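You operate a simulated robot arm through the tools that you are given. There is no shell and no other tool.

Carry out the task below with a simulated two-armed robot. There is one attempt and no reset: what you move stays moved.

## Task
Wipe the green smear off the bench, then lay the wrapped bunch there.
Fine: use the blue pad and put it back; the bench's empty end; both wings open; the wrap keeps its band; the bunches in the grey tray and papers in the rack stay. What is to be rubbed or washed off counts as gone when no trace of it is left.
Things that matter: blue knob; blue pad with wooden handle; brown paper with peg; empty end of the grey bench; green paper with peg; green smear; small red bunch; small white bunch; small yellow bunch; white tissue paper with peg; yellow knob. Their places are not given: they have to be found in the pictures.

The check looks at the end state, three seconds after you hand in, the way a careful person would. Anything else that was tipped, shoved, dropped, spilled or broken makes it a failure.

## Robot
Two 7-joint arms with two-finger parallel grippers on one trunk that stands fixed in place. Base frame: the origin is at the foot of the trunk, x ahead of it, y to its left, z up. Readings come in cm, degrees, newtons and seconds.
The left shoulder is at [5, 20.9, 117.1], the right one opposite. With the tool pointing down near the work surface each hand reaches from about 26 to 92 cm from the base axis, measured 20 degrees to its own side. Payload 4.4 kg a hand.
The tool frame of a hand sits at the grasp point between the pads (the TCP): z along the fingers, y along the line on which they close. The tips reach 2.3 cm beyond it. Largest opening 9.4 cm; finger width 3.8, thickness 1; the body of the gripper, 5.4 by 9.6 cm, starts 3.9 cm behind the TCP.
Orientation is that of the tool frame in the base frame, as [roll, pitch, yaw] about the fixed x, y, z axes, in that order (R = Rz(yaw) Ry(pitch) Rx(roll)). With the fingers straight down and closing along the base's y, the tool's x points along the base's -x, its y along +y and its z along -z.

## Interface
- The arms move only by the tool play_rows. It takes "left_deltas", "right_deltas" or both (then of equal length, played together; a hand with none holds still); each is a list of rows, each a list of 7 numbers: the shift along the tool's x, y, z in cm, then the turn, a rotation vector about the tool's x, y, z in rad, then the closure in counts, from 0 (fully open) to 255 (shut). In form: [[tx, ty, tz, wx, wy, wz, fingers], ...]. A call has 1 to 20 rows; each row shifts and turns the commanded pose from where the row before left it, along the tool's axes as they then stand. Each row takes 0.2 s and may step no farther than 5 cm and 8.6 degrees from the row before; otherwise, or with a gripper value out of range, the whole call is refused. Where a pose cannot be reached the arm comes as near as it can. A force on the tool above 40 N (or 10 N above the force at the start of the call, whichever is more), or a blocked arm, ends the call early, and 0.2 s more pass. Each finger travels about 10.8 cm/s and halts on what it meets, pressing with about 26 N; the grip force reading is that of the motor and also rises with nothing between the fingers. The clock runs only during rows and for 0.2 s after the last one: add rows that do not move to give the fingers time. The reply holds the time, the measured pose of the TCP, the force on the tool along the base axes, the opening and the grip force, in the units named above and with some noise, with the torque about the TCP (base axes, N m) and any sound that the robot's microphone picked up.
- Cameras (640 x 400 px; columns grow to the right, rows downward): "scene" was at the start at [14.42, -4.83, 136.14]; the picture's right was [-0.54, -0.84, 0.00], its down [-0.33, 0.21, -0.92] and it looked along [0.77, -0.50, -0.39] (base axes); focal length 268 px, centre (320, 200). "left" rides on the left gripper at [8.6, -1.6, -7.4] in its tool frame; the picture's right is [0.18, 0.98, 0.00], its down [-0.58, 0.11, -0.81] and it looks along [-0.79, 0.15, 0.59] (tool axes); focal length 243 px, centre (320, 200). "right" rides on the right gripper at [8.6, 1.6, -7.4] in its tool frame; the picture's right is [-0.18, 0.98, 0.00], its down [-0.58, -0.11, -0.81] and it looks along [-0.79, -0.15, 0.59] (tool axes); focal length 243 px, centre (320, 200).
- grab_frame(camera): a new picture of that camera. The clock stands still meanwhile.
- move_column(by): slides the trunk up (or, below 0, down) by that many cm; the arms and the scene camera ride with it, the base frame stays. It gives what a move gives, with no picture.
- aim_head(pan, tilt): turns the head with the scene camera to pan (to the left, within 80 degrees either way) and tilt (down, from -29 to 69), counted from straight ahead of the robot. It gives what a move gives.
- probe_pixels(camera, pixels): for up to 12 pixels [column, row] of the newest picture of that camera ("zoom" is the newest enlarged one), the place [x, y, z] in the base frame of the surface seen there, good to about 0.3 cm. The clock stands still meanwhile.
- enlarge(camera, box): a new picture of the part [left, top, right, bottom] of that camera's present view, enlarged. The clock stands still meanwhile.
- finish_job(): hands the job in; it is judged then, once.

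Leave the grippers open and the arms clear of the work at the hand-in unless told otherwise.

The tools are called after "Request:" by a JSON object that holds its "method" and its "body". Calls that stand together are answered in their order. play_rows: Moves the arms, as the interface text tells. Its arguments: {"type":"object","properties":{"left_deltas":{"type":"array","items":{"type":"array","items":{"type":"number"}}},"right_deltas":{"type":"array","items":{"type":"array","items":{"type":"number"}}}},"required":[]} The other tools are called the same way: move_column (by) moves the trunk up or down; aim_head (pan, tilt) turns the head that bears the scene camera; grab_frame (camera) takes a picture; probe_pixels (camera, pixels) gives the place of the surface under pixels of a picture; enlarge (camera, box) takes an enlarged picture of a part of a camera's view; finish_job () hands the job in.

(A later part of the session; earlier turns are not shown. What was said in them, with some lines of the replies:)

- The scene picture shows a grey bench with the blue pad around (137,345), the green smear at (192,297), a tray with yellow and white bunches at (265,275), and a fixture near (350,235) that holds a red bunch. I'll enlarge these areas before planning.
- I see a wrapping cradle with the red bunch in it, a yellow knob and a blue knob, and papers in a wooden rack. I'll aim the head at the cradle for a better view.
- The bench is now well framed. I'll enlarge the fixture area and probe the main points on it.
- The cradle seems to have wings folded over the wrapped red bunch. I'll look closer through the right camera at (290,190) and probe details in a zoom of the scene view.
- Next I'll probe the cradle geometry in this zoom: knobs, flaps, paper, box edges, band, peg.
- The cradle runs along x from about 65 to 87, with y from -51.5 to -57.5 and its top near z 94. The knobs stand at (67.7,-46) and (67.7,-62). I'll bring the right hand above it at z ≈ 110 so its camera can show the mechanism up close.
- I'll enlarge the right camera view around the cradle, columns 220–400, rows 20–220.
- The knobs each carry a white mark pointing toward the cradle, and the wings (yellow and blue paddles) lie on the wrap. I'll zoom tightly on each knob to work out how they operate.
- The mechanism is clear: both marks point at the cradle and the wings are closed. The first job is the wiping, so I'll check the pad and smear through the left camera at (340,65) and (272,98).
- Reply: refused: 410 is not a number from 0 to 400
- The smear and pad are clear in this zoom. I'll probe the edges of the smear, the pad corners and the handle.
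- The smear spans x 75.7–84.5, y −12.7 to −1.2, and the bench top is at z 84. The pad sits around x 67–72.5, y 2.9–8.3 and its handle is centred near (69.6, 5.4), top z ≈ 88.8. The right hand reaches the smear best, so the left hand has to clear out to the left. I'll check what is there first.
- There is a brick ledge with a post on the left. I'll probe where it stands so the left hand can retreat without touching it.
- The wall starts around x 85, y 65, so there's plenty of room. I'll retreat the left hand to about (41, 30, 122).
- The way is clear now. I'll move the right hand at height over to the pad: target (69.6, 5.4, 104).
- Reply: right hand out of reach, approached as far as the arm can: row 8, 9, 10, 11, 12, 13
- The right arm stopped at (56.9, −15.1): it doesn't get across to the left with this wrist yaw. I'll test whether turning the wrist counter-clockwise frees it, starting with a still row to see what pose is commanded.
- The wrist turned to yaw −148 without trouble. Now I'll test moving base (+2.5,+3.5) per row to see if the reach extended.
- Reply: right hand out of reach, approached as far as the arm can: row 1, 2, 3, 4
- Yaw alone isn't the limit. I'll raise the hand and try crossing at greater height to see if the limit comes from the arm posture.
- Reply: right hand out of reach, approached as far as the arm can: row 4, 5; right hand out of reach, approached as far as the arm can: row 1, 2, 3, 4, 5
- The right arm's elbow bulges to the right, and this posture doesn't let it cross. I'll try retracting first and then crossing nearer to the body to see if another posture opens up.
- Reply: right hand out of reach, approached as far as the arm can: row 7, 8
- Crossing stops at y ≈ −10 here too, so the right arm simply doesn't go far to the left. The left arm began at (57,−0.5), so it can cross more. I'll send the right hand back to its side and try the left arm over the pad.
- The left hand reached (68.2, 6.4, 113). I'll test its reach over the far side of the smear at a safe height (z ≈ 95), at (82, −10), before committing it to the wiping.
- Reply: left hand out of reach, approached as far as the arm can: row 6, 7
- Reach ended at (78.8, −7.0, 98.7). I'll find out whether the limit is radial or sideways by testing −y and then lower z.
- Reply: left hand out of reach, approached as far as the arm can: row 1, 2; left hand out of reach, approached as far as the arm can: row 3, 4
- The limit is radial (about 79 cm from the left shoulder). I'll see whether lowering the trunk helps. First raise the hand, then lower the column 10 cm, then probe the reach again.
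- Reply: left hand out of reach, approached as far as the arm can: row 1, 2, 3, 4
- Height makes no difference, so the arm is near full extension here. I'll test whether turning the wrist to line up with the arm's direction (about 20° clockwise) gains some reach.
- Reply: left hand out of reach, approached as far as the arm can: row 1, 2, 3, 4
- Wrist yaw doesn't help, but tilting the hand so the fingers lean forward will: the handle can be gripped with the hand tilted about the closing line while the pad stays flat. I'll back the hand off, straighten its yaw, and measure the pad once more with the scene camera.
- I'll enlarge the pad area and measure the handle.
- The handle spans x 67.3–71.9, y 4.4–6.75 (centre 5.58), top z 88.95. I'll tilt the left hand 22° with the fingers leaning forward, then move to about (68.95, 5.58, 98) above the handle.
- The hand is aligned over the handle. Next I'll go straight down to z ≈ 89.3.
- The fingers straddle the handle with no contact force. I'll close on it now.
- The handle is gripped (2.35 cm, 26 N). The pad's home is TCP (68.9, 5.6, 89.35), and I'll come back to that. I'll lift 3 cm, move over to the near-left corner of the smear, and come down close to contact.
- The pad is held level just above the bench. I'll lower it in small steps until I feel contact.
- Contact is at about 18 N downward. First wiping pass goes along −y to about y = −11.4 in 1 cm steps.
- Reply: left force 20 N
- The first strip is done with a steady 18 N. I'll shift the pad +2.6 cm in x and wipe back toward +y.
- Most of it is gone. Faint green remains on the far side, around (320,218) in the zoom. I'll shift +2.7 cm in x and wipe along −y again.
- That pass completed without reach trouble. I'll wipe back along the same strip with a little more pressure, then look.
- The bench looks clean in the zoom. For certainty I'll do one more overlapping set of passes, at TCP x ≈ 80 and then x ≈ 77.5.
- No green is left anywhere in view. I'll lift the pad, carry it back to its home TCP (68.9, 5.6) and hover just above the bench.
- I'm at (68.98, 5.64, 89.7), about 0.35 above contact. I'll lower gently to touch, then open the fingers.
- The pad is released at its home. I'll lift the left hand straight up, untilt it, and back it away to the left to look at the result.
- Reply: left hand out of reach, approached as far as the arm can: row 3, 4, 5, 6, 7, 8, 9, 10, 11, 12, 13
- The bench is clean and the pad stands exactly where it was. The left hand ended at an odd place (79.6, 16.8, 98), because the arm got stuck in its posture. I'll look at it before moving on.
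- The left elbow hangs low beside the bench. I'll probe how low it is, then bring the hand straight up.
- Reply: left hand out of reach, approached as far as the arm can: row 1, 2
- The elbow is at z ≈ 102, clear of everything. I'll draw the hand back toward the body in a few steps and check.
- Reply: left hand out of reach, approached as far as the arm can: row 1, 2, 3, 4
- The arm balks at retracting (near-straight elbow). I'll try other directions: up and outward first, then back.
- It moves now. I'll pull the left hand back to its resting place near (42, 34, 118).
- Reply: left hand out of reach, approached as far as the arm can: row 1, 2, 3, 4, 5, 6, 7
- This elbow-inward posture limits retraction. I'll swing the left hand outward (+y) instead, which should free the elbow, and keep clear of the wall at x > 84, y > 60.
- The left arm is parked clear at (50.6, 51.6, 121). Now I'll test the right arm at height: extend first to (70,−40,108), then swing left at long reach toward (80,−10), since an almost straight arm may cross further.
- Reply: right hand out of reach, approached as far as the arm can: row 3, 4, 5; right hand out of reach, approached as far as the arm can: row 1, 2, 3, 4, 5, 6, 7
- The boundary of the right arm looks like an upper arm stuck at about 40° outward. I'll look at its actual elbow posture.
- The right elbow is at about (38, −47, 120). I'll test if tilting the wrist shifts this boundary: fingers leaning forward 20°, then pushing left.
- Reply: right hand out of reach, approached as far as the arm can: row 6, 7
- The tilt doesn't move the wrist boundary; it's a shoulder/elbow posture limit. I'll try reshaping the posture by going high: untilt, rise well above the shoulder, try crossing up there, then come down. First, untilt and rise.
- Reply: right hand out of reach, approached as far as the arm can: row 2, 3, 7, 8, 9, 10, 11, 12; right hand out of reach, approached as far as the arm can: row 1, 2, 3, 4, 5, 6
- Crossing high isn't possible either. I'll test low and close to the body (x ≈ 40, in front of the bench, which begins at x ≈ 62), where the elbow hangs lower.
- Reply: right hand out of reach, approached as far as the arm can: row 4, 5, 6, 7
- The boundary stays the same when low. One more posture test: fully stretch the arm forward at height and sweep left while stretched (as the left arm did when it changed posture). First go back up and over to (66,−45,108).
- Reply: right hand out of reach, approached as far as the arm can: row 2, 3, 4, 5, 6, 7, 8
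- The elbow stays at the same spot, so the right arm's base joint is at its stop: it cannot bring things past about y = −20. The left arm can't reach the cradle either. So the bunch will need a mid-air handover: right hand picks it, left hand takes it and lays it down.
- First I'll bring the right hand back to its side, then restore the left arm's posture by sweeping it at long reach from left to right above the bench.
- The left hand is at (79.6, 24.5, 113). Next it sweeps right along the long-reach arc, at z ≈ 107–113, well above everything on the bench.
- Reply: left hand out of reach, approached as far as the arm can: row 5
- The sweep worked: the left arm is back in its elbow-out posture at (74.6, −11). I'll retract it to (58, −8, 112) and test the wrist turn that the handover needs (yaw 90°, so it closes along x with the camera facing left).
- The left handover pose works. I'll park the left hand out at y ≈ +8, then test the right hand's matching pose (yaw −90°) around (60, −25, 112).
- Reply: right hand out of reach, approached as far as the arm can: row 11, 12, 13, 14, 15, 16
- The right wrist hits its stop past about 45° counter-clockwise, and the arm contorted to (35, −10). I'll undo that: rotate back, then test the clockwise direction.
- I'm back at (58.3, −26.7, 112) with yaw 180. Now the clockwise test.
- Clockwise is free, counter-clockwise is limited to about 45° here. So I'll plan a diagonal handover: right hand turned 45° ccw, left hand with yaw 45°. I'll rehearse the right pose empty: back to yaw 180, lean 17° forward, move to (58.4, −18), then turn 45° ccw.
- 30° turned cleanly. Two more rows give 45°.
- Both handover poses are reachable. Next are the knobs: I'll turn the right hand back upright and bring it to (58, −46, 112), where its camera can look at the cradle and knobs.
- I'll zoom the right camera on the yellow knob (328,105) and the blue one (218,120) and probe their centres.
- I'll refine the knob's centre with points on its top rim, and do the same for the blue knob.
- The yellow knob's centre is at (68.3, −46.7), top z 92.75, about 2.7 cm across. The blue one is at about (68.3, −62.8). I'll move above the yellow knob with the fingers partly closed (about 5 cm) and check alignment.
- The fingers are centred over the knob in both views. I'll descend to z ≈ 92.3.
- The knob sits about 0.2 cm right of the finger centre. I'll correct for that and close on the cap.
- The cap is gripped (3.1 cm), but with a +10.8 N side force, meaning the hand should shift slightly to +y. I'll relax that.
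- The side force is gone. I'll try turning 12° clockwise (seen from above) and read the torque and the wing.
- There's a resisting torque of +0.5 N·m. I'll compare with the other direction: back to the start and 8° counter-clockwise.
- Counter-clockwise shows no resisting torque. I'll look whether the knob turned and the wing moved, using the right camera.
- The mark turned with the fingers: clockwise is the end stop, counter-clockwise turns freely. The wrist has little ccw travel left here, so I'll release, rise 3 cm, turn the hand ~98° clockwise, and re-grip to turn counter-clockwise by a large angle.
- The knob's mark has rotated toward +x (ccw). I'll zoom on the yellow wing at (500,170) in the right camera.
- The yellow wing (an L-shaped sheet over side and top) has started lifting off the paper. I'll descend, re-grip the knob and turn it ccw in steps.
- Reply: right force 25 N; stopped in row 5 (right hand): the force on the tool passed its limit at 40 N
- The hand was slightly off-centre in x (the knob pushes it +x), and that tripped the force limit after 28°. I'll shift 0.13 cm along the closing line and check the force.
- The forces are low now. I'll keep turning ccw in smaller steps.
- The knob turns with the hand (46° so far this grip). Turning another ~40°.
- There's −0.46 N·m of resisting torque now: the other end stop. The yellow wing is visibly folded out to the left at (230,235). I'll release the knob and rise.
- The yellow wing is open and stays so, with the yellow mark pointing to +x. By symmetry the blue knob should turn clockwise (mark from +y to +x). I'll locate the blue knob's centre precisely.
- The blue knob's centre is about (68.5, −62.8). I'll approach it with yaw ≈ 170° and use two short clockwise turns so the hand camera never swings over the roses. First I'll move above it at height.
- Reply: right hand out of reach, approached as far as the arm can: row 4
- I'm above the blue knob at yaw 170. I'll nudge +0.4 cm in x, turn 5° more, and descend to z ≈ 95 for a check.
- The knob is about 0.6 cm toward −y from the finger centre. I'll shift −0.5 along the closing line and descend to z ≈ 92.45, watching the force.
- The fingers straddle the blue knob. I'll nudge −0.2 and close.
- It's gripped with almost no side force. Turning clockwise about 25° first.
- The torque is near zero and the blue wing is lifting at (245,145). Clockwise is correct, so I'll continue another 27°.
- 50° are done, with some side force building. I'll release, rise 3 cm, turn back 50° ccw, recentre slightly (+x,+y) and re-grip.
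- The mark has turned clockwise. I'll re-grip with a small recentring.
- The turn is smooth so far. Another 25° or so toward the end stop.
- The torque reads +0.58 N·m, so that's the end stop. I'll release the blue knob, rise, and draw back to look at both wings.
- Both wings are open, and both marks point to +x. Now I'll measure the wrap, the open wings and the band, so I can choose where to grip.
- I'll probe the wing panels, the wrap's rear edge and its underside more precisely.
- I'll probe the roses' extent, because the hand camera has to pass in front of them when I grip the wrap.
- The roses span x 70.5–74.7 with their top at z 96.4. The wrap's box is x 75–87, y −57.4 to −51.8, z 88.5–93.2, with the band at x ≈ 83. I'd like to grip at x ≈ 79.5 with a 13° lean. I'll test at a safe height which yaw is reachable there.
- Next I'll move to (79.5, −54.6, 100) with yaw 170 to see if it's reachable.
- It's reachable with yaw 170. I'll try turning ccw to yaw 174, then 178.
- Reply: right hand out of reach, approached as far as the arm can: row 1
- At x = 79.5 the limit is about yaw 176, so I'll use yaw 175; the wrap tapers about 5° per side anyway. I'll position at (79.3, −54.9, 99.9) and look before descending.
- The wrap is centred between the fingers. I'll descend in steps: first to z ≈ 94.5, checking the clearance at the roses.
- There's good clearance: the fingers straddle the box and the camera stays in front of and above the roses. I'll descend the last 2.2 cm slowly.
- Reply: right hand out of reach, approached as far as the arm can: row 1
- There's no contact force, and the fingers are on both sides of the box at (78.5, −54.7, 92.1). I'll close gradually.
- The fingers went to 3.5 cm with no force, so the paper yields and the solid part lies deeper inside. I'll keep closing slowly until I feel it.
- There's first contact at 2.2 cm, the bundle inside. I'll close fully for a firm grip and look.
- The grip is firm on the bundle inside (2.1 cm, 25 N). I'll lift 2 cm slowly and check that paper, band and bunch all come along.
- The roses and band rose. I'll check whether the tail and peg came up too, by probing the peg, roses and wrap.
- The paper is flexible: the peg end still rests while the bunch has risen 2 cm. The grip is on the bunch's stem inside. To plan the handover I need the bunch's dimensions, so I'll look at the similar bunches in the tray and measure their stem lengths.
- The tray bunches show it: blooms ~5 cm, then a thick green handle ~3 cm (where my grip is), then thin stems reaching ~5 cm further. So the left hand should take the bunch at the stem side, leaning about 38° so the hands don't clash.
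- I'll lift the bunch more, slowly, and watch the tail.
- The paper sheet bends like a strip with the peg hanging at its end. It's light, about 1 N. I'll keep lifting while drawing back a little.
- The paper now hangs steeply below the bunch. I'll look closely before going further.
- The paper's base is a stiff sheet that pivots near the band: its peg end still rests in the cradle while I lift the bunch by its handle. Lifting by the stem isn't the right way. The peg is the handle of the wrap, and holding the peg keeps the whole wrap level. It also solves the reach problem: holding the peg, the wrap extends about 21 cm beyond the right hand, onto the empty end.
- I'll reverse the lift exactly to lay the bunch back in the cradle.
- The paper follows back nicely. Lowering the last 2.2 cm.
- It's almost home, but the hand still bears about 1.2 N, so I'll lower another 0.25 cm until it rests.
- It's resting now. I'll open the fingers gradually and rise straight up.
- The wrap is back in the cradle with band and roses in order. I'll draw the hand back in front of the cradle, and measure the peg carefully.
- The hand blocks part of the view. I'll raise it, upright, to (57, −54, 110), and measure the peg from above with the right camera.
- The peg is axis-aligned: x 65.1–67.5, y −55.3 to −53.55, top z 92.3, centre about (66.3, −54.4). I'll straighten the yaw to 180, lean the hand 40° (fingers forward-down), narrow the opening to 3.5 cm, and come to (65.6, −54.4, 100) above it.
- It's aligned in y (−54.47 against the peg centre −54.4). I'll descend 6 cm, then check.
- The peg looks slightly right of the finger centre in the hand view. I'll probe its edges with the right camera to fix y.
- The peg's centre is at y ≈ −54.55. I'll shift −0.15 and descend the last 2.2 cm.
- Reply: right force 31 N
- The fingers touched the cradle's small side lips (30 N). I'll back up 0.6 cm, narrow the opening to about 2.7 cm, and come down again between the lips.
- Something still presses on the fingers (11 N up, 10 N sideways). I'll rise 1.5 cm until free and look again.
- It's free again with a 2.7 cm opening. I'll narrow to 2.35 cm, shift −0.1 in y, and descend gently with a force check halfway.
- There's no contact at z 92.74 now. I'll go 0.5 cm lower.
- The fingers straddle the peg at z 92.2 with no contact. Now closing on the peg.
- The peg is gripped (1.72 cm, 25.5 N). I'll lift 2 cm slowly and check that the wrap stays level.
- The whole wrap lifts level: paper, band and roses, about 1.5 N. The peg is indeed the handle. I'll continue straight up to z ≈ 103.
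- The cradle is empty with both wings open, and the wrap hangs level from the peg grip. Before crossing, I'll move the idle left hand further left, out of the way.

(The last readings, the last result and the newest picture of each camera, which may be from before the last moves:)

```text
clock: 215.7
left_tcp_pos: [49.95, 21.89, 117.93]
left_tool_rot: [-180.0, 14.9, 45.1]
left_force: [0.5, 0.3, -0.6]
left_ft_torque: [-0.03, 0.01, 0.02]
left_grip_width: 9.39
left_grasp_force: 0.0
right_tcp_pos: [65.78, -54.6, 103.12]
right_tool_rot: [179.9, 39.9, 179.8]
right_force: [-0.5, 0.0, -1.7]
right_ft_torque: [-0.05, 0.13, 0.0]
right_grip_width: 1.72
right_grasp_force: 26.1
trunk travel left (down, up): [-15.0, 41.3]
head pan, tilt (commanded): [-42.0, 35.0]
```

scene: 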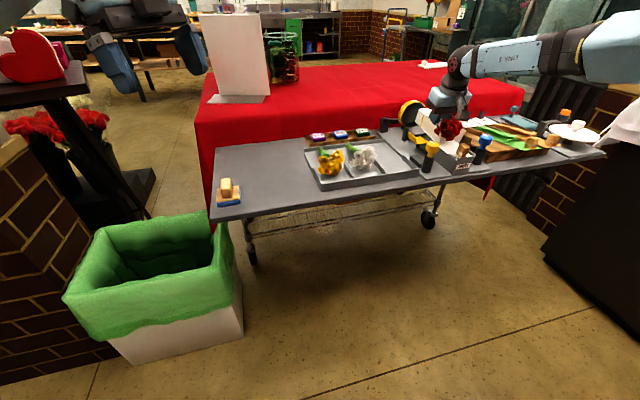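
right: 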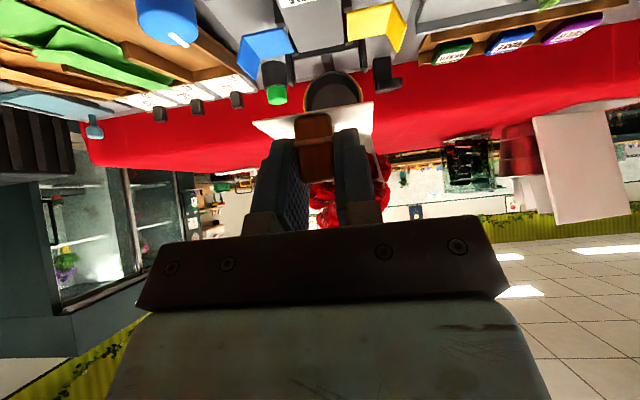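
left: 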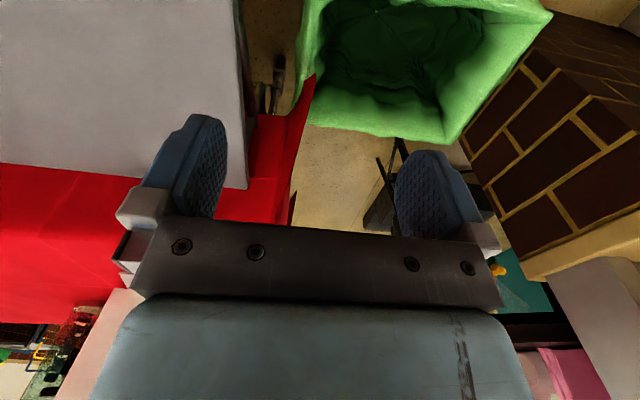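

Moving the wrap left at height, smoothly: 30 cm toward +y, 2 cm per row.

Request:
{"method": "play_rows", "body": {"right_deltas": [[0, 1, 0, 0, 0, 0, 255], [0, 2, 0, 0, 0, 0, 255], [0, 2, 0, 0, 0, 0, 255], [0, 2, 0, 0, 0, 0, 255], [0, 2, 0, 0, 0, 0, 255], [0, 2, 0, 0, 0, 0, 255], [0, 2, 0, 0, 0, 0, 255], [0, 2, 0, 0, 0, 0, 255], [0, 2, 0, 0, 0, 0, 255], [0, 2, 0, 0, 0, 0, 255], [0, 2, 0, 0, 0, 0, 255], [0, 2, 0, 0, 0, 0, 255], [0, 2, 0, 0, 0, 0, 255], [0, 2, 0, 0, 0, 0, 255], [0, 2, 0, 0, 0, 0, 255], [0, 1, 0, 0, 0, 0, 255], [0, 0, 0, 0, 0, 0, 255]]}}

Request:
{"method": "aim_head", "body": {"pan": -15, "tilt": 32}}

Request:
{"method": "grab_frame", "body": {"camera": "scene"}}

```text
clock: 219.3
left_tcp_pos: [49.95, 21.81, 117.99]
left_tool_rot: [180.0, 14.8, 45.0]
left_force: [0.4, 0.5, -0.6]
left_ft_torque: [-0.02, 0.02, -0.02]
left_grip_width: 9.41
left_grasp_force: 0.0
right_tcp_pos: [65.72, -24.53, 103.3]
right_tool_rot: [179.9, 40.0, 179.7]
right_force: [0.7, 0.5, -0.9]
right_ft_torque: [0.0, 0.09, -0.01]
right_grip_width: 1.73
right_grasp_force: 25.6
trunk travel left (down, up): [-15.0, 41.3]
head pan, tilt (commanded): [-42.0, 35.0]
```

```text
clock: 220.2
left_tcp_pos: [49.94, 21.91, 118.05]
left_tool_rot: [-180.0, 15.0, 45.0]
left_force: [-0.4, 0.3, 0.7]
left_ft_torque: [0.01, -0.01, -0.01]
left_grip_width: 9.42
left_grasp_force: 0.0
right_tcp_pos: [65.92, -24.62, 103.24]
right_tool_rot: [180.0, 40.0, 179.9]
right_force: [1.3, 0.4, -1.8]
right_ft_torque: [0.01, 0.09, -0.01]
right_grip_width: 1.68
right_grasp_force: 25.7
trunk travel left (down, up): [-15.0, 41.3]
head pan, tilt (commanded): [-15.0, 32.0]
```

```text
taken
```

scene: 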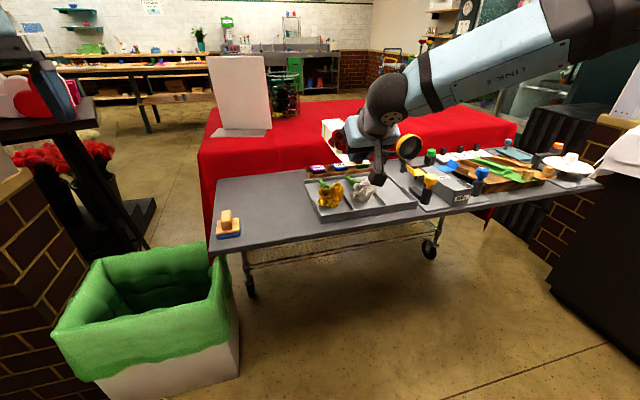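

Now I'll turn the wrap 35° counter-clockwise about the hand, so that it points to the far left of the empty end.

Request:
{"method": "play_rows", "body": {"right_deltas": [[0, 0, 0, -0.0656, 0, -0.0781, 255], [0, 0, 0, -0.0656, 0, -0.0781, 255], [0, 0, 0, -0.0656, 0, -0.0781, 255], [0, 0, 0, -0.0656, 0, -0.0781, 255], [0, 0, 0, -0.0656, 0, -0.0781, 255], [0, 0, 0, -0.0656, 0, -0.0781, 255], [0, 0, 0, 0, 0, 0, 255]]}}

```text
clock: 221.8
left_tcp_pos: [49.87, 22.02, 118.04]
left_tool_rot: [-180.0, 14.9, 44.9]
left_force: [0.2, -0.3, 0.2]
left_ft_torque: [-0.03, 0.02, 0.01]
left_grip_width: 9.39
left_grasp_force: 0.1
right_tcp_pos: [65.68, -24.61, 103.15]
right_tool_rot: [179.9, 40.1, -145.1]
right_force: [-0.7, 0.2, -1.3]
right_ft_torque: [-0.09, 0.1, 0.0]
right_grip_width: 1.7
right_grasp_force: 26.3
trunk travel left (down, up): [-15.0, 41.3]
head pan, tilt (commanded): [-15.0, 32.0]
```

It's at yaw −145. Now translating toward (68.7, −12) in two halves, watching for reach limits.

Request:
{"method": "play_rows", "body": {"right_deltas": [[-0.933, 1.085, 0.783, 0, 0, 0, 255], [-0.933, 1.085, 0.783, 0, 0, 0, 255], [-0.933, 1.085, 0.783, 0, 0, 0, 255], [-0.933, 1.085, 0.783, 0, 0, 0, 255], [0, 0, 0, 0, 0, 0, 255]]}}

Request:
{"method": "play_rows", "body": {"right_deltas": [[-0.933, 1.085, 0.783, 0, 0, 0, 255], [-0.933, 1.085, 0.783, 0, 0, 0, 255], [0, 0, 0, 0, 0, 0, 255]]}}

```text
clock: 223.0
left_tcp_pos: [49.99, 21.94, 118.11]
left_tool_rot: [180.0, 14.9, 44.9]
left_force: [-0.5, -0.9, -0.4]
left_ft_torque: [0.01, 0.02, -0.02]
left_grip_width: 9.4
left_grasp_force: 0.1
right_tcp_pos: [67.21, -18.23, 103.3]
right_tool_rot: [179.9, 40.1, -145.1]
right_force: [0.5, 0.8, -1.5]
right_ft_torque: [-0.1, 0.06, -0.01]
right_grip_width: 1.69
right_grasp_force: 26.1
trunk travel left (down, up): [-15.0, 41.3]
head pan, tilt (commanded): [-15.0, 32.0]
```

```text
clock: 223.8
left_tcp_pos: [49.89, 22.04, 118.1]
left_tool_rot: [-179.9, 14.8, 45.0]
left_force: [0.2, 1.1, 0.6]
left_ft_torque: [-0.01, 0.01, -0.02]
left_grip_width: 9.4
left_grasp_force: 0.0
right_tcp_pos: [68.0, -15.07, 103.33]
right_tool_rot: [179.8, 40.2, -145.1]
right_force: [-0.1, -0.2, -1.7]
right_ft_torque: [-0.07, 0.08, -0.01]
right_grip_width: 1.74
right_grasp_force: 25.6
trunk travel left (down, up): [-15.0, 41.3]
head pan, tilt (commanded): [-15.0, 32.0]
```

No reach warning yet. One row at a time now.

Request:
{"method": "play_rows", "body": {"right_deltas": [[-0.933, 1.085, 0.783, 0, 0, 0, 255], [0, 0, 0, 0, 0, 0, 255]]}}

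Request:
{"method": "play_rows", "body": {"right_deltas": [[-0.56, 0.651, 0.47, 0, 0, 0, 255], [0, 0, 0, 0, 0, 0, 255]]}}

```text
clock: 224.4
left_tcp_pos: [50.02, 21.92, 118.04]
left_tool_rot: [-180.0, 14.9, 45.1]
left_force: [-0.4, 0.2, -0.6]
left_ft_torque: [0.02, 0.0, -0.03]
left_grip_width: 9.42
left_grasp_force: 0.0
right_tcp_pos: [68.38, -13.49, 103.28]
right_tool_rot: [179.9, 40.1, -145.0]
right_force: [-0.4, -0.6, -1.6]
right_ft_torque: [-0.09, 0.05, 0.0]
right_grip_width: 1.72
right_grasp_force: 26.1
trunk travel left (down, up): [-15.0, 41.3]
head pan, tilt (commanded): [-15.0, 32.0]
```

```text
clock: 225.0
left_tcp_pos: [49.97, 21.99, 118.0]
left_tool_rot: [-179.9, 14.9, 45.0]
left_force: [-0.2, -0.1, -0.5]
left_ft_torque: [0.01, 0.0, 0.0]
left_grip_width: 9.4
left_grasp_force: 0.0
right_tcp_pos: [68.61, -12.61, 103.32]
right_tool_rot: [179.8, 40.1, -145.1]
right_force: [0.5, -0.3, -1.0]
right_ft_torque: [-0.1, 0.09, 0.01]
right_grip_width: 1.71
right_grasp_force: 26.0
trunk travel left (down, up): [-15.0, 41.3]
head pan, tilt (commanded): [-15.0, 32.0]
```

Still fine at (68.6, −12.6). I'll gain two more centimetres if the arm allows it.

Request:
{"method": "play_rows", "body": {"right_deltas": [[-0.56, 0.651, 0.47, 0, 0, 0, 255], [0, 0, 0, 0, 0, 0, 255]]}}

Request:
{"method": "play_rows", "body": {"right_deltas": [[-0.56, 0.651, 0.47, 0, 0, 0, 255], [0, 0, 0, 0, 0, 0, 255]]}}

Request:
{"method": "grab_frame", "body": {"camera": "scene"}}

```text
clock: 225.6
left_tcp_pos: [49.82, 21.97, 118.08]
left_tool_rot: [180.0, 14.9, 45.0]
left_force: [-1.0, 0.1, -0.6]
left_ft_torque: [-0.02, 0.03, 0.01]
left_grip_width: 9.39
left_grasp_force: 0.1
right_tcp_pos: [68.85, -11.56, 103.24]
right_tool_rot: [-180.0, 40.1, -145.1]
right_force: [-0.6, -0.7, -1.5]
right_ft_torque: [-0.09, 0.11, 0.01]
right_grip_width: 1.71
right_grasp_force: 26.4
trunk travel left (down, up): [-15.0, 41.3]
head pan, tilt (commanded): [-15.0, 32.0]
```

```text
clock: 226.2
left_tcp_pos: [49.87, 21.84, 118.08]
left_tool_rot: [-180.0, 14.9, 45.1]
left_force: [-0.5, 0.6, 0.8]
left_ft_torque: [0.01, -0.02, -0.01]
left_grip_width: 9.39
left_grasp_force: 0.1
right_tcp_pos: [68.9, -10.9, 103.34]
right_tool_rot: [179.8, 40.1, -145.1]
right_force: [0.3, -0.5, -1.6]
right_ft_torque: [-0.1, 0.08, -0.04]
right_grip_width: 1.7
right_grasp_force: 26.0
trunk travel left (down, up): [-15.0, 41.3]
head pan, tilt (commanded): [-15.0, 32.0]
```

```text
taken
```

scene: 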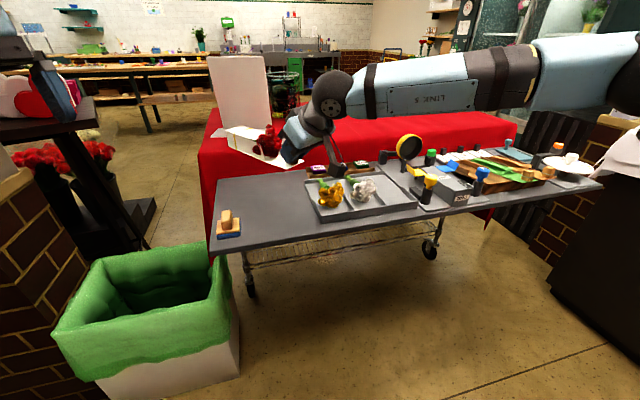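

At (68.9, −10.9, 103.3) with no reach warnings, the wrap points to the far left over the empty end. I'll lower 9 cm, then look closely.

Request:
{"method": "play_rows", "body": {"right_deltas": [[0.643, 0, 0.766, 0, 0, 0, 255], [0.9645, 0, 1.149, 0, 0, 0, 255], [0.9645, 0, 1.149, 0, 0, 0, 255], [0.9645, 0, 1.149, 0, 0, 0, 255], [0.9645, 0, 1.149, 0, 0, 0, 255], [0.643, 0, 0.766, 0, 0, 0, 255], [0.643, 0, 0.766, 0, 0, 0, 255], [0, 0, 0, 0, 0, 0, 255]]}}

Request:
{"method": "aim_head", "body": {"pan": -8, "tilt": 40}}

Request:
{"method": "grab_frame", "body": {"camera": "scene"}}

Request:
{"method": "enlarge", "body": {"camera": "scene", "box": [250, 80, 400, 200]}}

```text
clock: 228.0
left_tcp_pos: [49.93, 21.95, 118.02]
left_tool_rot: [180.0, 15.0, 45.0]
left_force: [-0.9, -0.4, 0.5]
left_ft_torque: [0.03, 0.0, -0.01]
left_grip_width: 9.42
left_grasp_force: 0.1
right_tcp_pos: [67.86, -12.56, 94.91]
right_tool_rot: [179.8, 40.1, -145.1]
right_force: [-0.2, 0.3, -1.1]
right_ft_torque: [-0.07, 0.09, 0.01]
right_grip_width: 1.73
right_grasp_force: 25.6
right hand out of reach, approached as far as the arm can: row 1, 3, 4, 5, 7
trunk travel left (down, up): [-15.0, 41.3]
head pan, tilt (commanded): [-15.0, 32.0]
```

```text
clock: 228.7
left_tcp_pos: [49.9, 21.92, 117.95]
left_tool_rot: [180.0, 14.9, 45.0]
left_force: [0.3, -0.4, 0.8]
left_ft_torque: [0.0, 0.01, 0.0]
left_grip_width: 9.42
left_grasp_force: 0.1
right_tcp_pos: [67.68, -12.63, 94.96]
right_tool_rot: [179.8, 40.1, -145.1]
right_force: [-1.0, -0.3, -1.6]
right_ft_torque: [-0.07, 0.11, 0.0]
right_grip_width: 1.71
right_grasp_force: 26.2
trunk travel left (down, up): [-15.0, 41.3]
head pan, tilt (commanded): [-8.0, 40.0]
```

```text
taken
```

scene: 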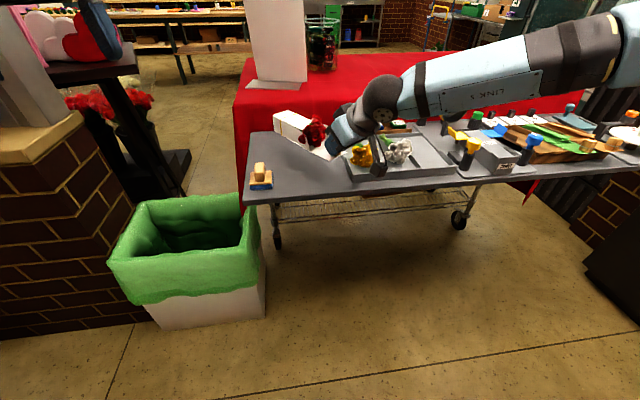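

```text
3.33 times, centred on (325, 140) of scene
```

zoom: 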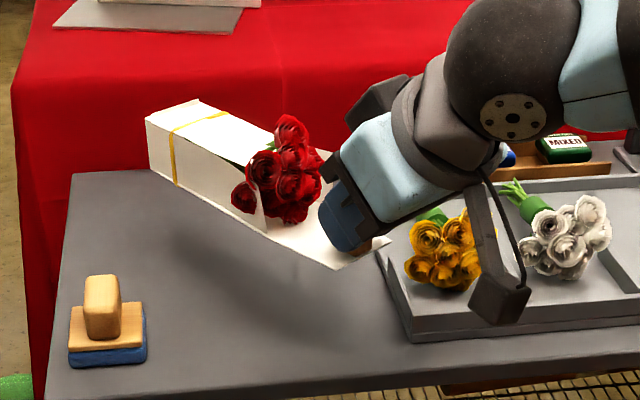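

Lowering with the arm pushed the hand toward (67.7, −12.6): the limit is tighter at low heights. The trunk can go down 15 cm more, so I'll raise the hand back to z ≈ 103, restore (68.9, −10.9), and lower with the trunk instead.

Request:
{"method": "play_rows", "body": {"right_deltas": [[-1.03, 0, -1.226, 0, 0, 0, 255], [-1.03, 0, -1.226, 0, 0, 0, 255], [-1.03, 0, -1.226, 0, 0, 0, 255], [-1.03, 0, -1.226, 0, 0, 0, 255], [-1.03, 0, -1.226, 0, 0, 0, 255], [0, 0, 0, 0, 0, 0, 255]]}}

Request:
{"method": "play_rows", "body": {"right_deltas": [[-0.75, 0.35, 0.63, 0, 0, 0, 255], [-0.75, 0.35, 0.63, 0, 0, 0, 255], [0, 0, 0, 0, 0, 0, 255]]}}

```text
clock: 230.1
left_tcp_pos: [50.0, 21.99, 117.98]
left_tool_rot: [-180.0, 14.9, 45.0]
left_force: [0.0, -0.1, 0.3]
left_ft_torque: [-0.02, -0.01, -0.05]
left_grip_width: 9.41
left_grasp_force: 0.1
right_tcp_pos: [67.86, -12.57, 102.8]
right_tool_rot: [179.9, 40.1, -145.1]
right_force: [0.4, -0.5, -1.3]
right_ft_torque: [-0.1, 0.12, -0.05]
right_grip_width: 1.68
right_grasp_force: 26.0
trunk travel left (down, up): [-15.0, 41.3]
head pan, tilt (commanded): [-8.0, 40.0]
```

```text
clock: 230.9
left_tcp_pos: [49.93, 21.93, 117.85]
left_tool_rot: [180.0, 14.9, 45.0]
left_force: [0.5, -0.2, 0.6]
left_ft_torque: [0.0, -0.01, 0.0]
left_grip_width: 9.4
left_grasp_force: 0.0
right_tcp_pos: [68.93, -11.03, 102.97]
right_tool_rot: [179.8, 40.1, -145.0]
right_force: [0.0, 1.0, -1.2]
right_ft_torque: [-0.08, 0.1, -0.03]
right_grip_width: 1.71
right_grasp_force: 26.4
trunk travel left (down, up): [-15.0, 41.3]
head pan, tilt (commanded): [-8.0, 40.0]
```

I'm at (68.9, −11.0, 103.0). Lowering the trunk by 11 cm.

Request:
{"method": "move_column", "body": {"by": -11}}

Request:
{"method": "grab_frame", "body": {"camera": "scene"}}

Request:
{"method": "enlarge", "body": {"camera": "scene", "box": [240, 50, 400, 180]}}

```text
clock: 232.3
left_tcp_pos: [49.83, 22.05, 107.04]
left_tool_rot: [180.0, 14.9, 45.1]
left_force: [-0.5, 0.3, 0.9]
left_ft_torque: [-0.02, -0.01, -0.01]
left_grip_width: 9.39
left_grasp_force: 0.1
right_tcp_pos: [69.08, -10.94, 91.98]
right_tool_rot: [179.8, 40.2, -145.1]
right_force: [-0.2, -0.1, -1.5]
right_ft_torque: [-0.09, 0.11, -0.01]
right_grip_width: 1.71
right_grasp_force: 25.9
trunk travel left (down, up): [-4.0, 52.3]
head pan, tilt (commanded): [-8.0, 40.0]
```

```text
taken
```

scene: 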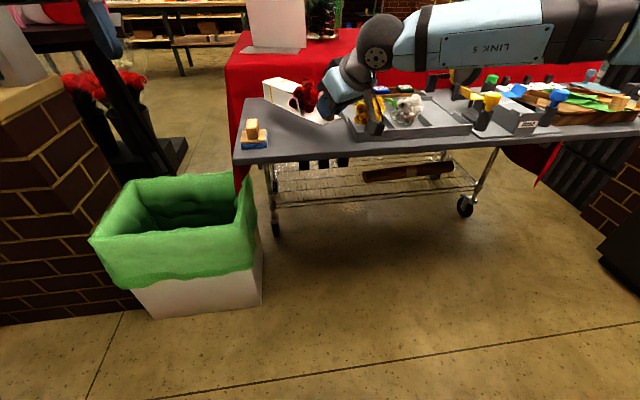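

```text
3.08 times, centred on (320, 115) of scene
```

zoom: 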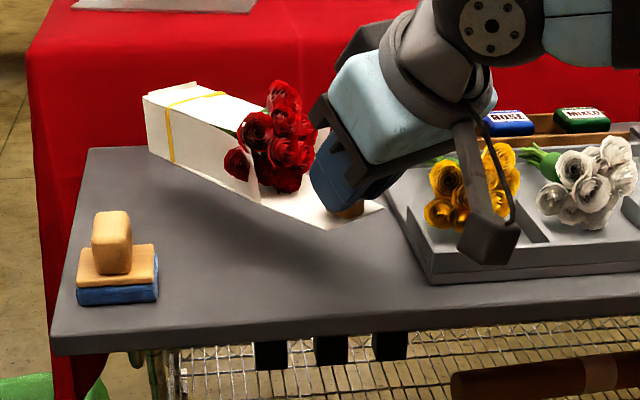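

I'm 4 cm above the bench now. I'll probe the paper's corners and the tray's edge to make sure the tail won't touch the tray.

Request:
{"method": "probe_pixels", "body": {"camera": "zoom", "pixels": [[378, 208], [330, 228], [360, 213], [250, 180], [150, 98], [195, 85], [150, 145], [390, 195], [425, 240], [160, 160], [280, 90], [445, 185]]}}

```text
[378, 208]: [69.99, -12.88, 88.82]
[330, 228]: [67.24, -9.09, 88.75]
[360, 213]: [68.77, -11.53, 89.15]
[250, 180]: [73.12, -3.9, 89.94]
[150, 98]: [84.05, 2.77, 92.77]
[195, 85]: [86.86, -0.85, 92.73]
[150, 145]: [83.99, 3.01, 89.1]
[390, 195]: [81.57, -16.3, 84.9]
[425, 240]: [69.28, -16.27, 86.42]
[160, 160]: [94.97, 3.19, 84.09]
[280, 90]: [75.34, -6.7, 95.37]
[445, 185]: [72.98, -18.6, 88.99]
```

The tail's corner is at y = −12.9 against the tray wall at y = −16.3, so there's good clearance. The paper's base is at z 88.8, and the wrap lies level. I'll lower the trunk the remaining 4 cm.

Request:
{"method": "move_column", "body": {"by": -4}}

Request:
{"method": "enlarge", "body": {"camera": "scene", "box": [240, 30, 400, 160]}}

```text
clock: 233.1
left_tcp_pos: [49.94, 21.93, 103.16]
left_tool_rot: [180.0, 14.9, 45.0]
left_force: [0.6, 0.2, 0.4]
left_ft_torque: [0.0, 0.0, 0.05]
left_grip_width: 9.39
left_grasp_force: 0.0
right_tcp_pos: [69.09, -11.2, 87.91]
right_tool_rot: [179.8, 40.2, -145.1]
right_force: [-0.1, -1.0, -1.1]
right_ft_torque: [-0.06, 0.11, -0.07]
right_grip_width: 1.72
right_grasp_force: 26.0
trunk travel left (down, up): [0.0, 56.3]
head pan, tilt (commanded): [-8.0, 40.0]
```

```text
3.08 times, centred on (320, 95) of scene
```

zoom: 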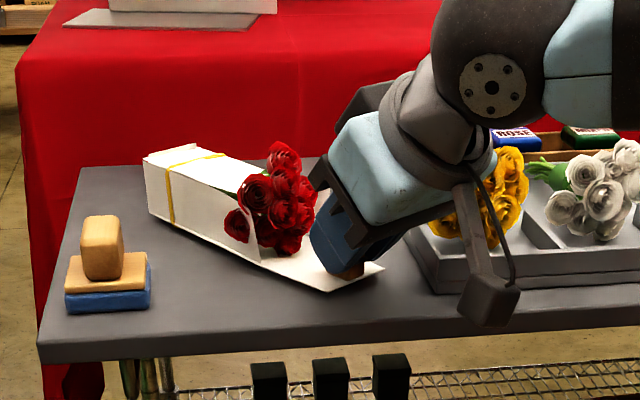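

The base is now about 0.7 cm above the bench. I'll lower with the arm in 0.3 cm steps until I feel the bench.

Request:
{"method": "play_rows", "body": {"right_deltas": [[0.193, 0, 0.23, 0, 0, 0, 255], [0, 0, 0, 0, 0, 0, 255]]}}

Request:
{"method": "play_rows", "body": {"right_deltas": [[0.129, 0, 0.153, 0, 0, 0, 255], [0, 0, 0, 0, 0, 0, 255]]}}

```text
clock: 233.7
left_tcp_pos: [49.9, 21.94, 103.05]
left_tool_rot: [180.0, 14.9, 45.0]
left_force: [0.1, 0.1, 0.0]
left_ft_torque: [0.04, 0.02, 0.02]
left_grip_width: 9.39
left_grasp_force: 0.0
right_tcp_pos: [68.94, -11.06, 87.64]
right_tool_rot: [179.8, 40.1, -145.1]
right_force: [0.8, 0.6, 0.7]
right_ft_torque: [0.09, -0.17, -0.03]
right_grip_width: 1.7
right_grasp_force: 25.8
trunk travel left (down, up): [0.0, 56.3]
head pan, tilt (commanded): [-8.0, 40.0]
```

```text
clock: 234.3
left_tcp_pos: [49.96, 21.87, 102.98]
left_tool_rot: [-179.9, 14.9, 45.0]
left_force: [1.2, -0.3, 0.6]
left_ft_torque: [-0.01, -0.02, 0.01]
left_grip_width: 9.4
left_grasp_force: 0.0
right_tcp_pos: [69.02, -11.13, 87.54]
right_tool_rot: [179.8, 40.3, -145.1]
right_force: [1.2, 1.2, 2.7]
right_ft_torque: [0.5, -0.7, -0.02]
right_grip_width: 1.7
right_grasp_force: 25.6
trunk travel left (down, up): [0.0, 56.3]
head pan, tilt (commanded): [-8.0, 40.0]
```

The rear touches the bench now (slight torque), and the peg end is within about 3 mm. I'll open the fingers a little to release the peg.

Request:
{"method": "play_rows", "body": {"right_deltas": [[0.05, 0, 0.06, 0, 0, 0, 255], [0, 0, 0, 0, 0, 0, 230], [0, 0, 0, 0, 0, 0, 205], [0, 0, 0, 0, 0, 0, 190], [0, 0, 0, 0, 0, 0, 175], [0, 0, 0, 0, 0, 0, 165], [0, 0, 0, 0, 0, 0, 165]]}}

Request:
{"method": "enlarge", "body": {"camera": "scene", "box": [240, 30, 400, 160]}}

Request:
{"method": "grab_frame", "body": {"camera": "right"}}

```text
clock: 235.9
left_tcp_pos: [49.96, 21.96, 103.01]
left_tool_rot: [-180.0, 14.9, 45.0]
left_force: [-0.4, 0.0, -0.5]
left_ft_torque: [0.01, -0.03, 0.02]
left_grip_width: 9.41
left_grasp_force: 0.0
right_tcp_pos: [68.92, -11.05, 87.48]
right_tool_rot: [179.8, 40.1, -145.1]
right_force: [-0.1, -0.7, 0.6]
right_ft_torque: [0.03, -0.02, 0.02]
right_grip_width: 3.33
right_grasp_force: 0.0
trunk travel left (down, up): [0.0, 56.3]
head pan, tilt (commanded): [-8.0, 40.0]
```

```text
3.08 times, centred on (320, 95) of scene
```

zoom: 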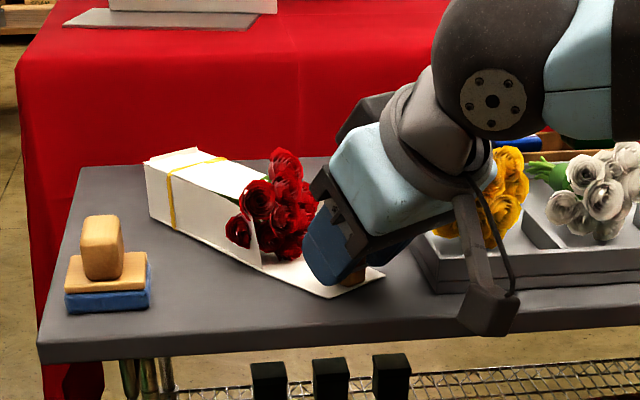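

```text
taken
```

right: 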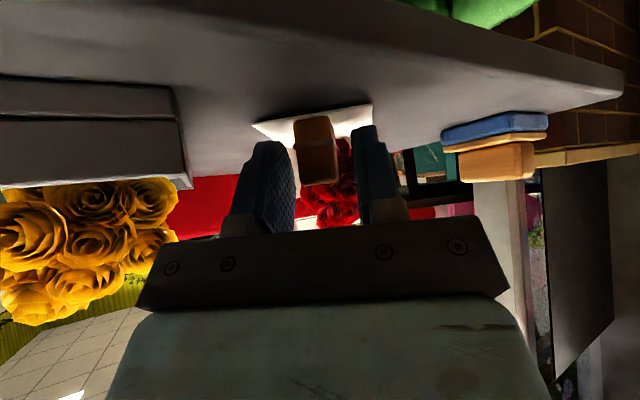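

The wrap lies flat on the bench and the peg is free. I'll withdraw along the finger direction (back and up), slowly at first.

Request:
{"method": "play_rows", "body": {"right_deltas": [[0, 0, -0.8, 0, 0, 0, 165], [0, 0, -1.2, 0, 0, 0, 165], [0, 0, -1.5, 0, 0, 0, 165], [0, 0, -2, 0, 0, 0, 165], [0, 0, -2, 0, 0, 0, 165], [0, 0, 0, 0, 0, 0, 165]]}}

Request:
{"method": "enlarge", "body": {"camera": "scene", "box": [240, 30, 400, 160]}}

```text
clock: 237.3
left_tcp_pos: [49.85, 21.91, 103.1]
left_tool_rot: [180.0, 14.9, 45.0]
left_force: [-0.3, -0.1, -0.1]
left_ft_torque: [0.01, -0.01, 0.02]
left_grip_width: 9.39
left_grasp_force: 0.0
right_tcp_pos: [65.11, -13.95, 93.07]
right_tool_rot: [179.7, 40.1, -145.1]
right_force: [0.3, -0.3, 0.9]
right_ft_torque: [-0.01, 0.0, 0.01]
right_grip_width: 3.31
right_grasp_force: 0.1
trunk travel left (down, up): [0.0, 56.3]
head pan, tilt (commanded): [-8.0, 40.0]
```

```text
3.08 times, centred on (320, 95) of scene
```

zoom: 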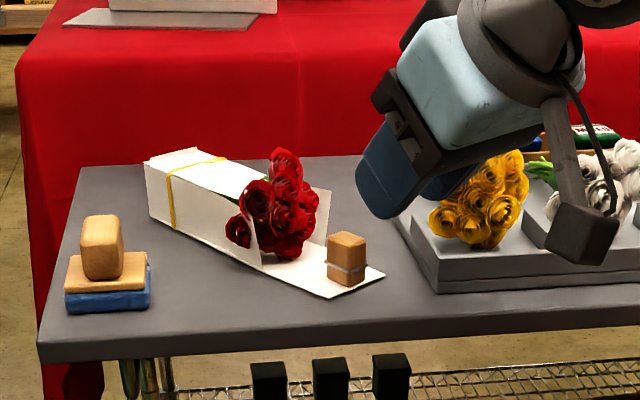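

The wrapped bunch lies on the empty end, with its band on. I'll withdraw the right hand further, back and up, and then over to its own side.

Request:
{"method": "play_rows", "body": {"right_deltas": [[0, 0, -3, 0, 0, 0, 165], [0, 0, -3, 0, 0, 0, 165], [0, 0, -3, 0, 0, 0, 165], [0, 0, -3, 0, 0, 0, 165], [0, 0, 0, 0, 0, 0, 100]]}}

Request:
{"method": "play_rows", "body": {"right_deltas": [[0, -3, 0, 0.0656, 0, 0.0781, 0], [0, -3, 0, 0.0656, 0, 0.0781, 0], [0, -3, 0, 0.0656, 0, 0.0781, 0], [0, -3, 0, 0.0656, 0, 0.0781, 0], [0, -3, 0, 0.0656, 0, 0.0781, 0], [0, -3, 0, 0.0656, 0, 0.0781, 0], [0, 0, 0, 0, 0.14, 0, 0], [0, 0, 0, 0, 0.14, 0, 0], [0, 0, 0, 0, 0.14, 0, 0], [0, 0, 0, 0, 0.14, 0, 0], [0, 0, 0, 0, 0.138, 0, 0], [0, 0, 0, 0, 0, 0, 0]]}}

```text
clock: 238.5
left_tcp_pos: [49.82, 21.91, 103.03]
left_tool_rot: [-179.9, 14.9, 45.0]
left_force: [-0.3, 0.4, -0.5]
left_ft_torque: [0.02, -0.03, 0.03]
left_grip_width: 9.38
left_grasp_force: 0.1
right_tcp_pos: [58.79, -18.35, 102.24]
right_tool_rot: [179.8, 40.1, -145.1]
right_force: [0.3, 0.3, 0.2]
right_ft_torque: [-0.01, 0.0, 0.0]
right_grip_width: 5.72
right_grasp_force: 0.0
trunk travel left (down, up): [0.0, 56.3]
head pan, tilt (commanded): [-8.0, 40.0]
```

```text
clock: 241.1
left_tcp_pos: [49.91, 21.97, 103.05]
left_tool_rot: [-179.9, 14.9, 44.9]
left_force: [0.0, 0.7, -1.1]
left_ft_torque: [0.02, -0.01, 0.03]
left_grip_width: 9.39
left_grasp_force: 0.0
right_tcp_pos: [64.89, -34.82, 102.18]
right_tool_rot: [179.8, -0.1, 179.9]
right_force: [-0.6, -0.3, 0.5]
right_ft_torque: [-0.02, 0.02, -0.03]
right_grip_width: 9.4
right_grasp_force: 0.0
trunk travel left (down, up): [0.0, 56.3]
head pan, tilt (commanded): [-8.0, 40.0]
```

Moving the right hand back to its side, then raising the trunk for a clear view and more clearance.

Request:
{"method": "play_rows", "body": {"right_deltas": [[3.83, -1.17, -1.33, 0, 0, 0, 0], [3.83, -1.17, -1.33, 0, 0, 0, 0], [3.83, -1.17, -1.33, 0, 0, 0, 0], [3.83, -1.17, -1.33, 0, 0, 0, 0], [3.83, -1.17, -1.33, 0, 0, 0, 0], [3.83, -1.17, -1.33, 0, 0, 0, 0], [0, 0, 0, 0, 0, 0, 0]]}}

Request:
{"method": "move_column", "body": {"by": 25}}

Request:
{"method": "aim_head", "body": {"pan": -15, "tilt": 42}}

Request:
{"method": "grab_frame", "body": {"camera": "scene"}}

Request:
{"method": "enlarge", "body": {"camera": "scene", "box": [180, 120, 340, 240]}}

```text
clock: 242.7
left_tcp_pos: [49.93, 22.03, 103.03]
left_tool_rot: [179.9, 14.9, 45.0]
left_force: [-0.4, -0.4, -0.1]
left_ft_torque: [0.02, -0.02, 0.01]
left_grip_width: 9.38
left_grasp_force: 0.1
right_tcp_pos: [41.99, -42.03, 110.17]
right_tool_rot: [180.0, 0.0, 179.9]
right_force: [0.7, 0.7, 0.3]
right_ft_torque: [-0.04, 0.01, 0.01]
right_grip_width: 9.4
right_grasp_force: 0.1
trunk travel left (down, up): [0.0, 56.3]
head pan, tilt (commanded): [-8.0, 40.0]
```

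```text
clock: 245.3
left_tcp_pos: [49.88, 21.9, 128.02]
left_tool_rot: [180.0, 14.9, 44.9]
left_force: [-0.3, 0.3, 0.0]
left_ft_torque: [0.07, 0.0, 0.02]
left_grip_width: 9.4
left_grasp_force: 0.0
right_tcp_pos: [42.0, -41.9, 135.15]
right_tool_rot: [179.8, 0.1, -180.0]
right_force: [0.2, -0.2, -0.5]
right_ft_torque: [0.0, -0.03, 0.02]
right_grip_width: 9.4
right_grasp_force: 0.0
trunk travel left (down, up): [-25.0, 31.3]
head pan, tilt (commanded): [-8.0, 40.0]
```

```text
clock: 246.0
left_tcp_pos: [49.98, 21.91, 128.06]
left_tool_rot: [180.0, 14.9, 44.9]
left_force: [0.2, 0.3, -0.6]
left_ft_torque: [-0.03, 0.04, 0.0]
left_grip_width: 9.37
left_grasp_force: 0.1
right_tcp_pos: [41.94, -42.04, 135.06]
right_tool_rot: [179.8, 0.1, -179.9]
right_force: [1.2, -0.3, -0.7]
right_ft_torque: [-0.01, 0.01, -0.04]
right_grip_width: 9.39
right_grasp_force: 0.1
trunk travel left (down, up): [-25.0, 31.3]
head pan, tilt (commanded): [-15.0, 42.0]
```

```text
taken
```

scene: 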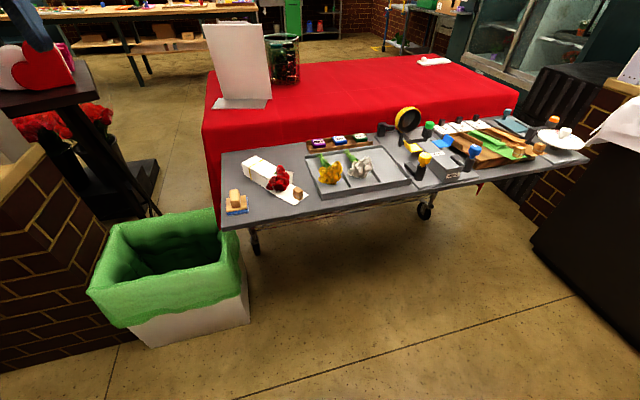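

```text
3.33 times, centred on (260, 180) of scene
```

zoom: 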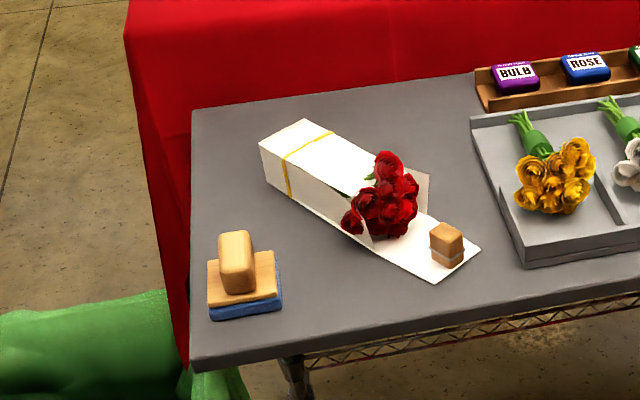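

Everything looks right at the empty end. I'll check the cradle, wings, rack and tray close up, and look once more for any green trace around the wrap.

Request:
{"method": "enlarge", "body": {"camera": "scene", "box": [370, 90, 590, 200]}}

Request:
{"method": "enlarge", "body": {"camera": "scene", "box": [225, 140, 305, 200]}}

Request:
{"method": "enlarge", "body": {"camera": "scene", "box": [290, 120, 420, 210]}}

```text
2.91 times, centred on (480, 145) of scene
```

zoom: 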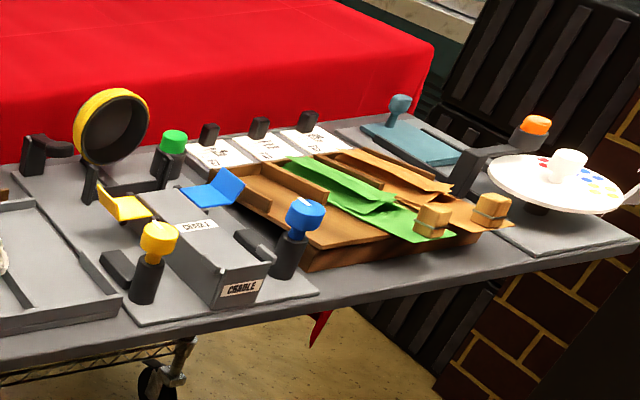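

```text
6.67 times, centred on (265, 170) of scene
```

zoom: 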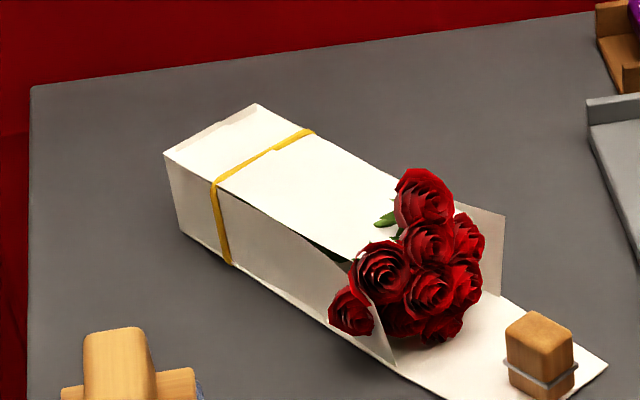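

```text
4.44 times, centred on (355, 165) of scene
```

zoom: 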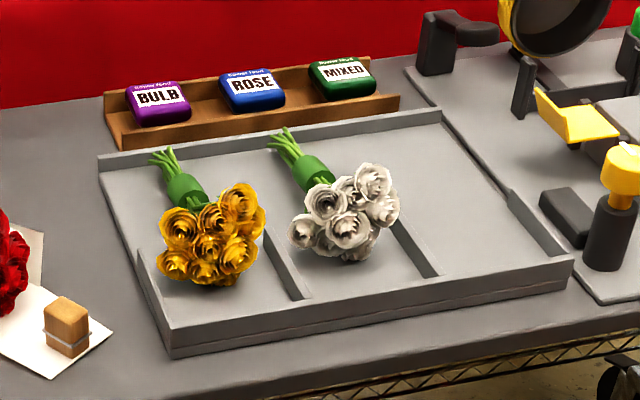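

All checks pass:
- **Bench:** clean, with no green left in view.
- **Pad:** back at its original spot.
- **Wrapped bunch:** lying flat on the empty end with its yellow band on.
- **Cradle:** both wings open.
- **Tray and rack:** bunches and papers untouched.
- **Robot:** grippers open and arms clear.

Handing in.

Request:
{"method": "finish_job", "body": {}}

```text
The job is handed in.
```

I've handed in the job with the green smear wiped off and the wrapped red bunch lying on the empty end of the bench. I don't know the result of the check yet.

- **Smear:** I wiped it off with the blue pad. No green shows in the pictures, including the ones taken before the bunch was laid over part of that spot.
- **Pad:** it is back where it stood.
- **Wings:** both are open. I turned each knob to its stop: yellow counter-clockwise, blue clockwise.
- **Wrapped bunch:** it lies flat with its yellow band on. I first lifted it by the stem. The paper tilted while its peg end stayed in the cradle, so I set it back, lifted it by the peg and carried it level.
- **Cradle:** while I was reaching for the peg, the fingers pressed on the cradle's side lips with about 30 N. The cradle shows no shift or damage.
- **Everything else:** the tray bunches and the rack papers look untouched. The grippers are open and the arms are clear of the work.
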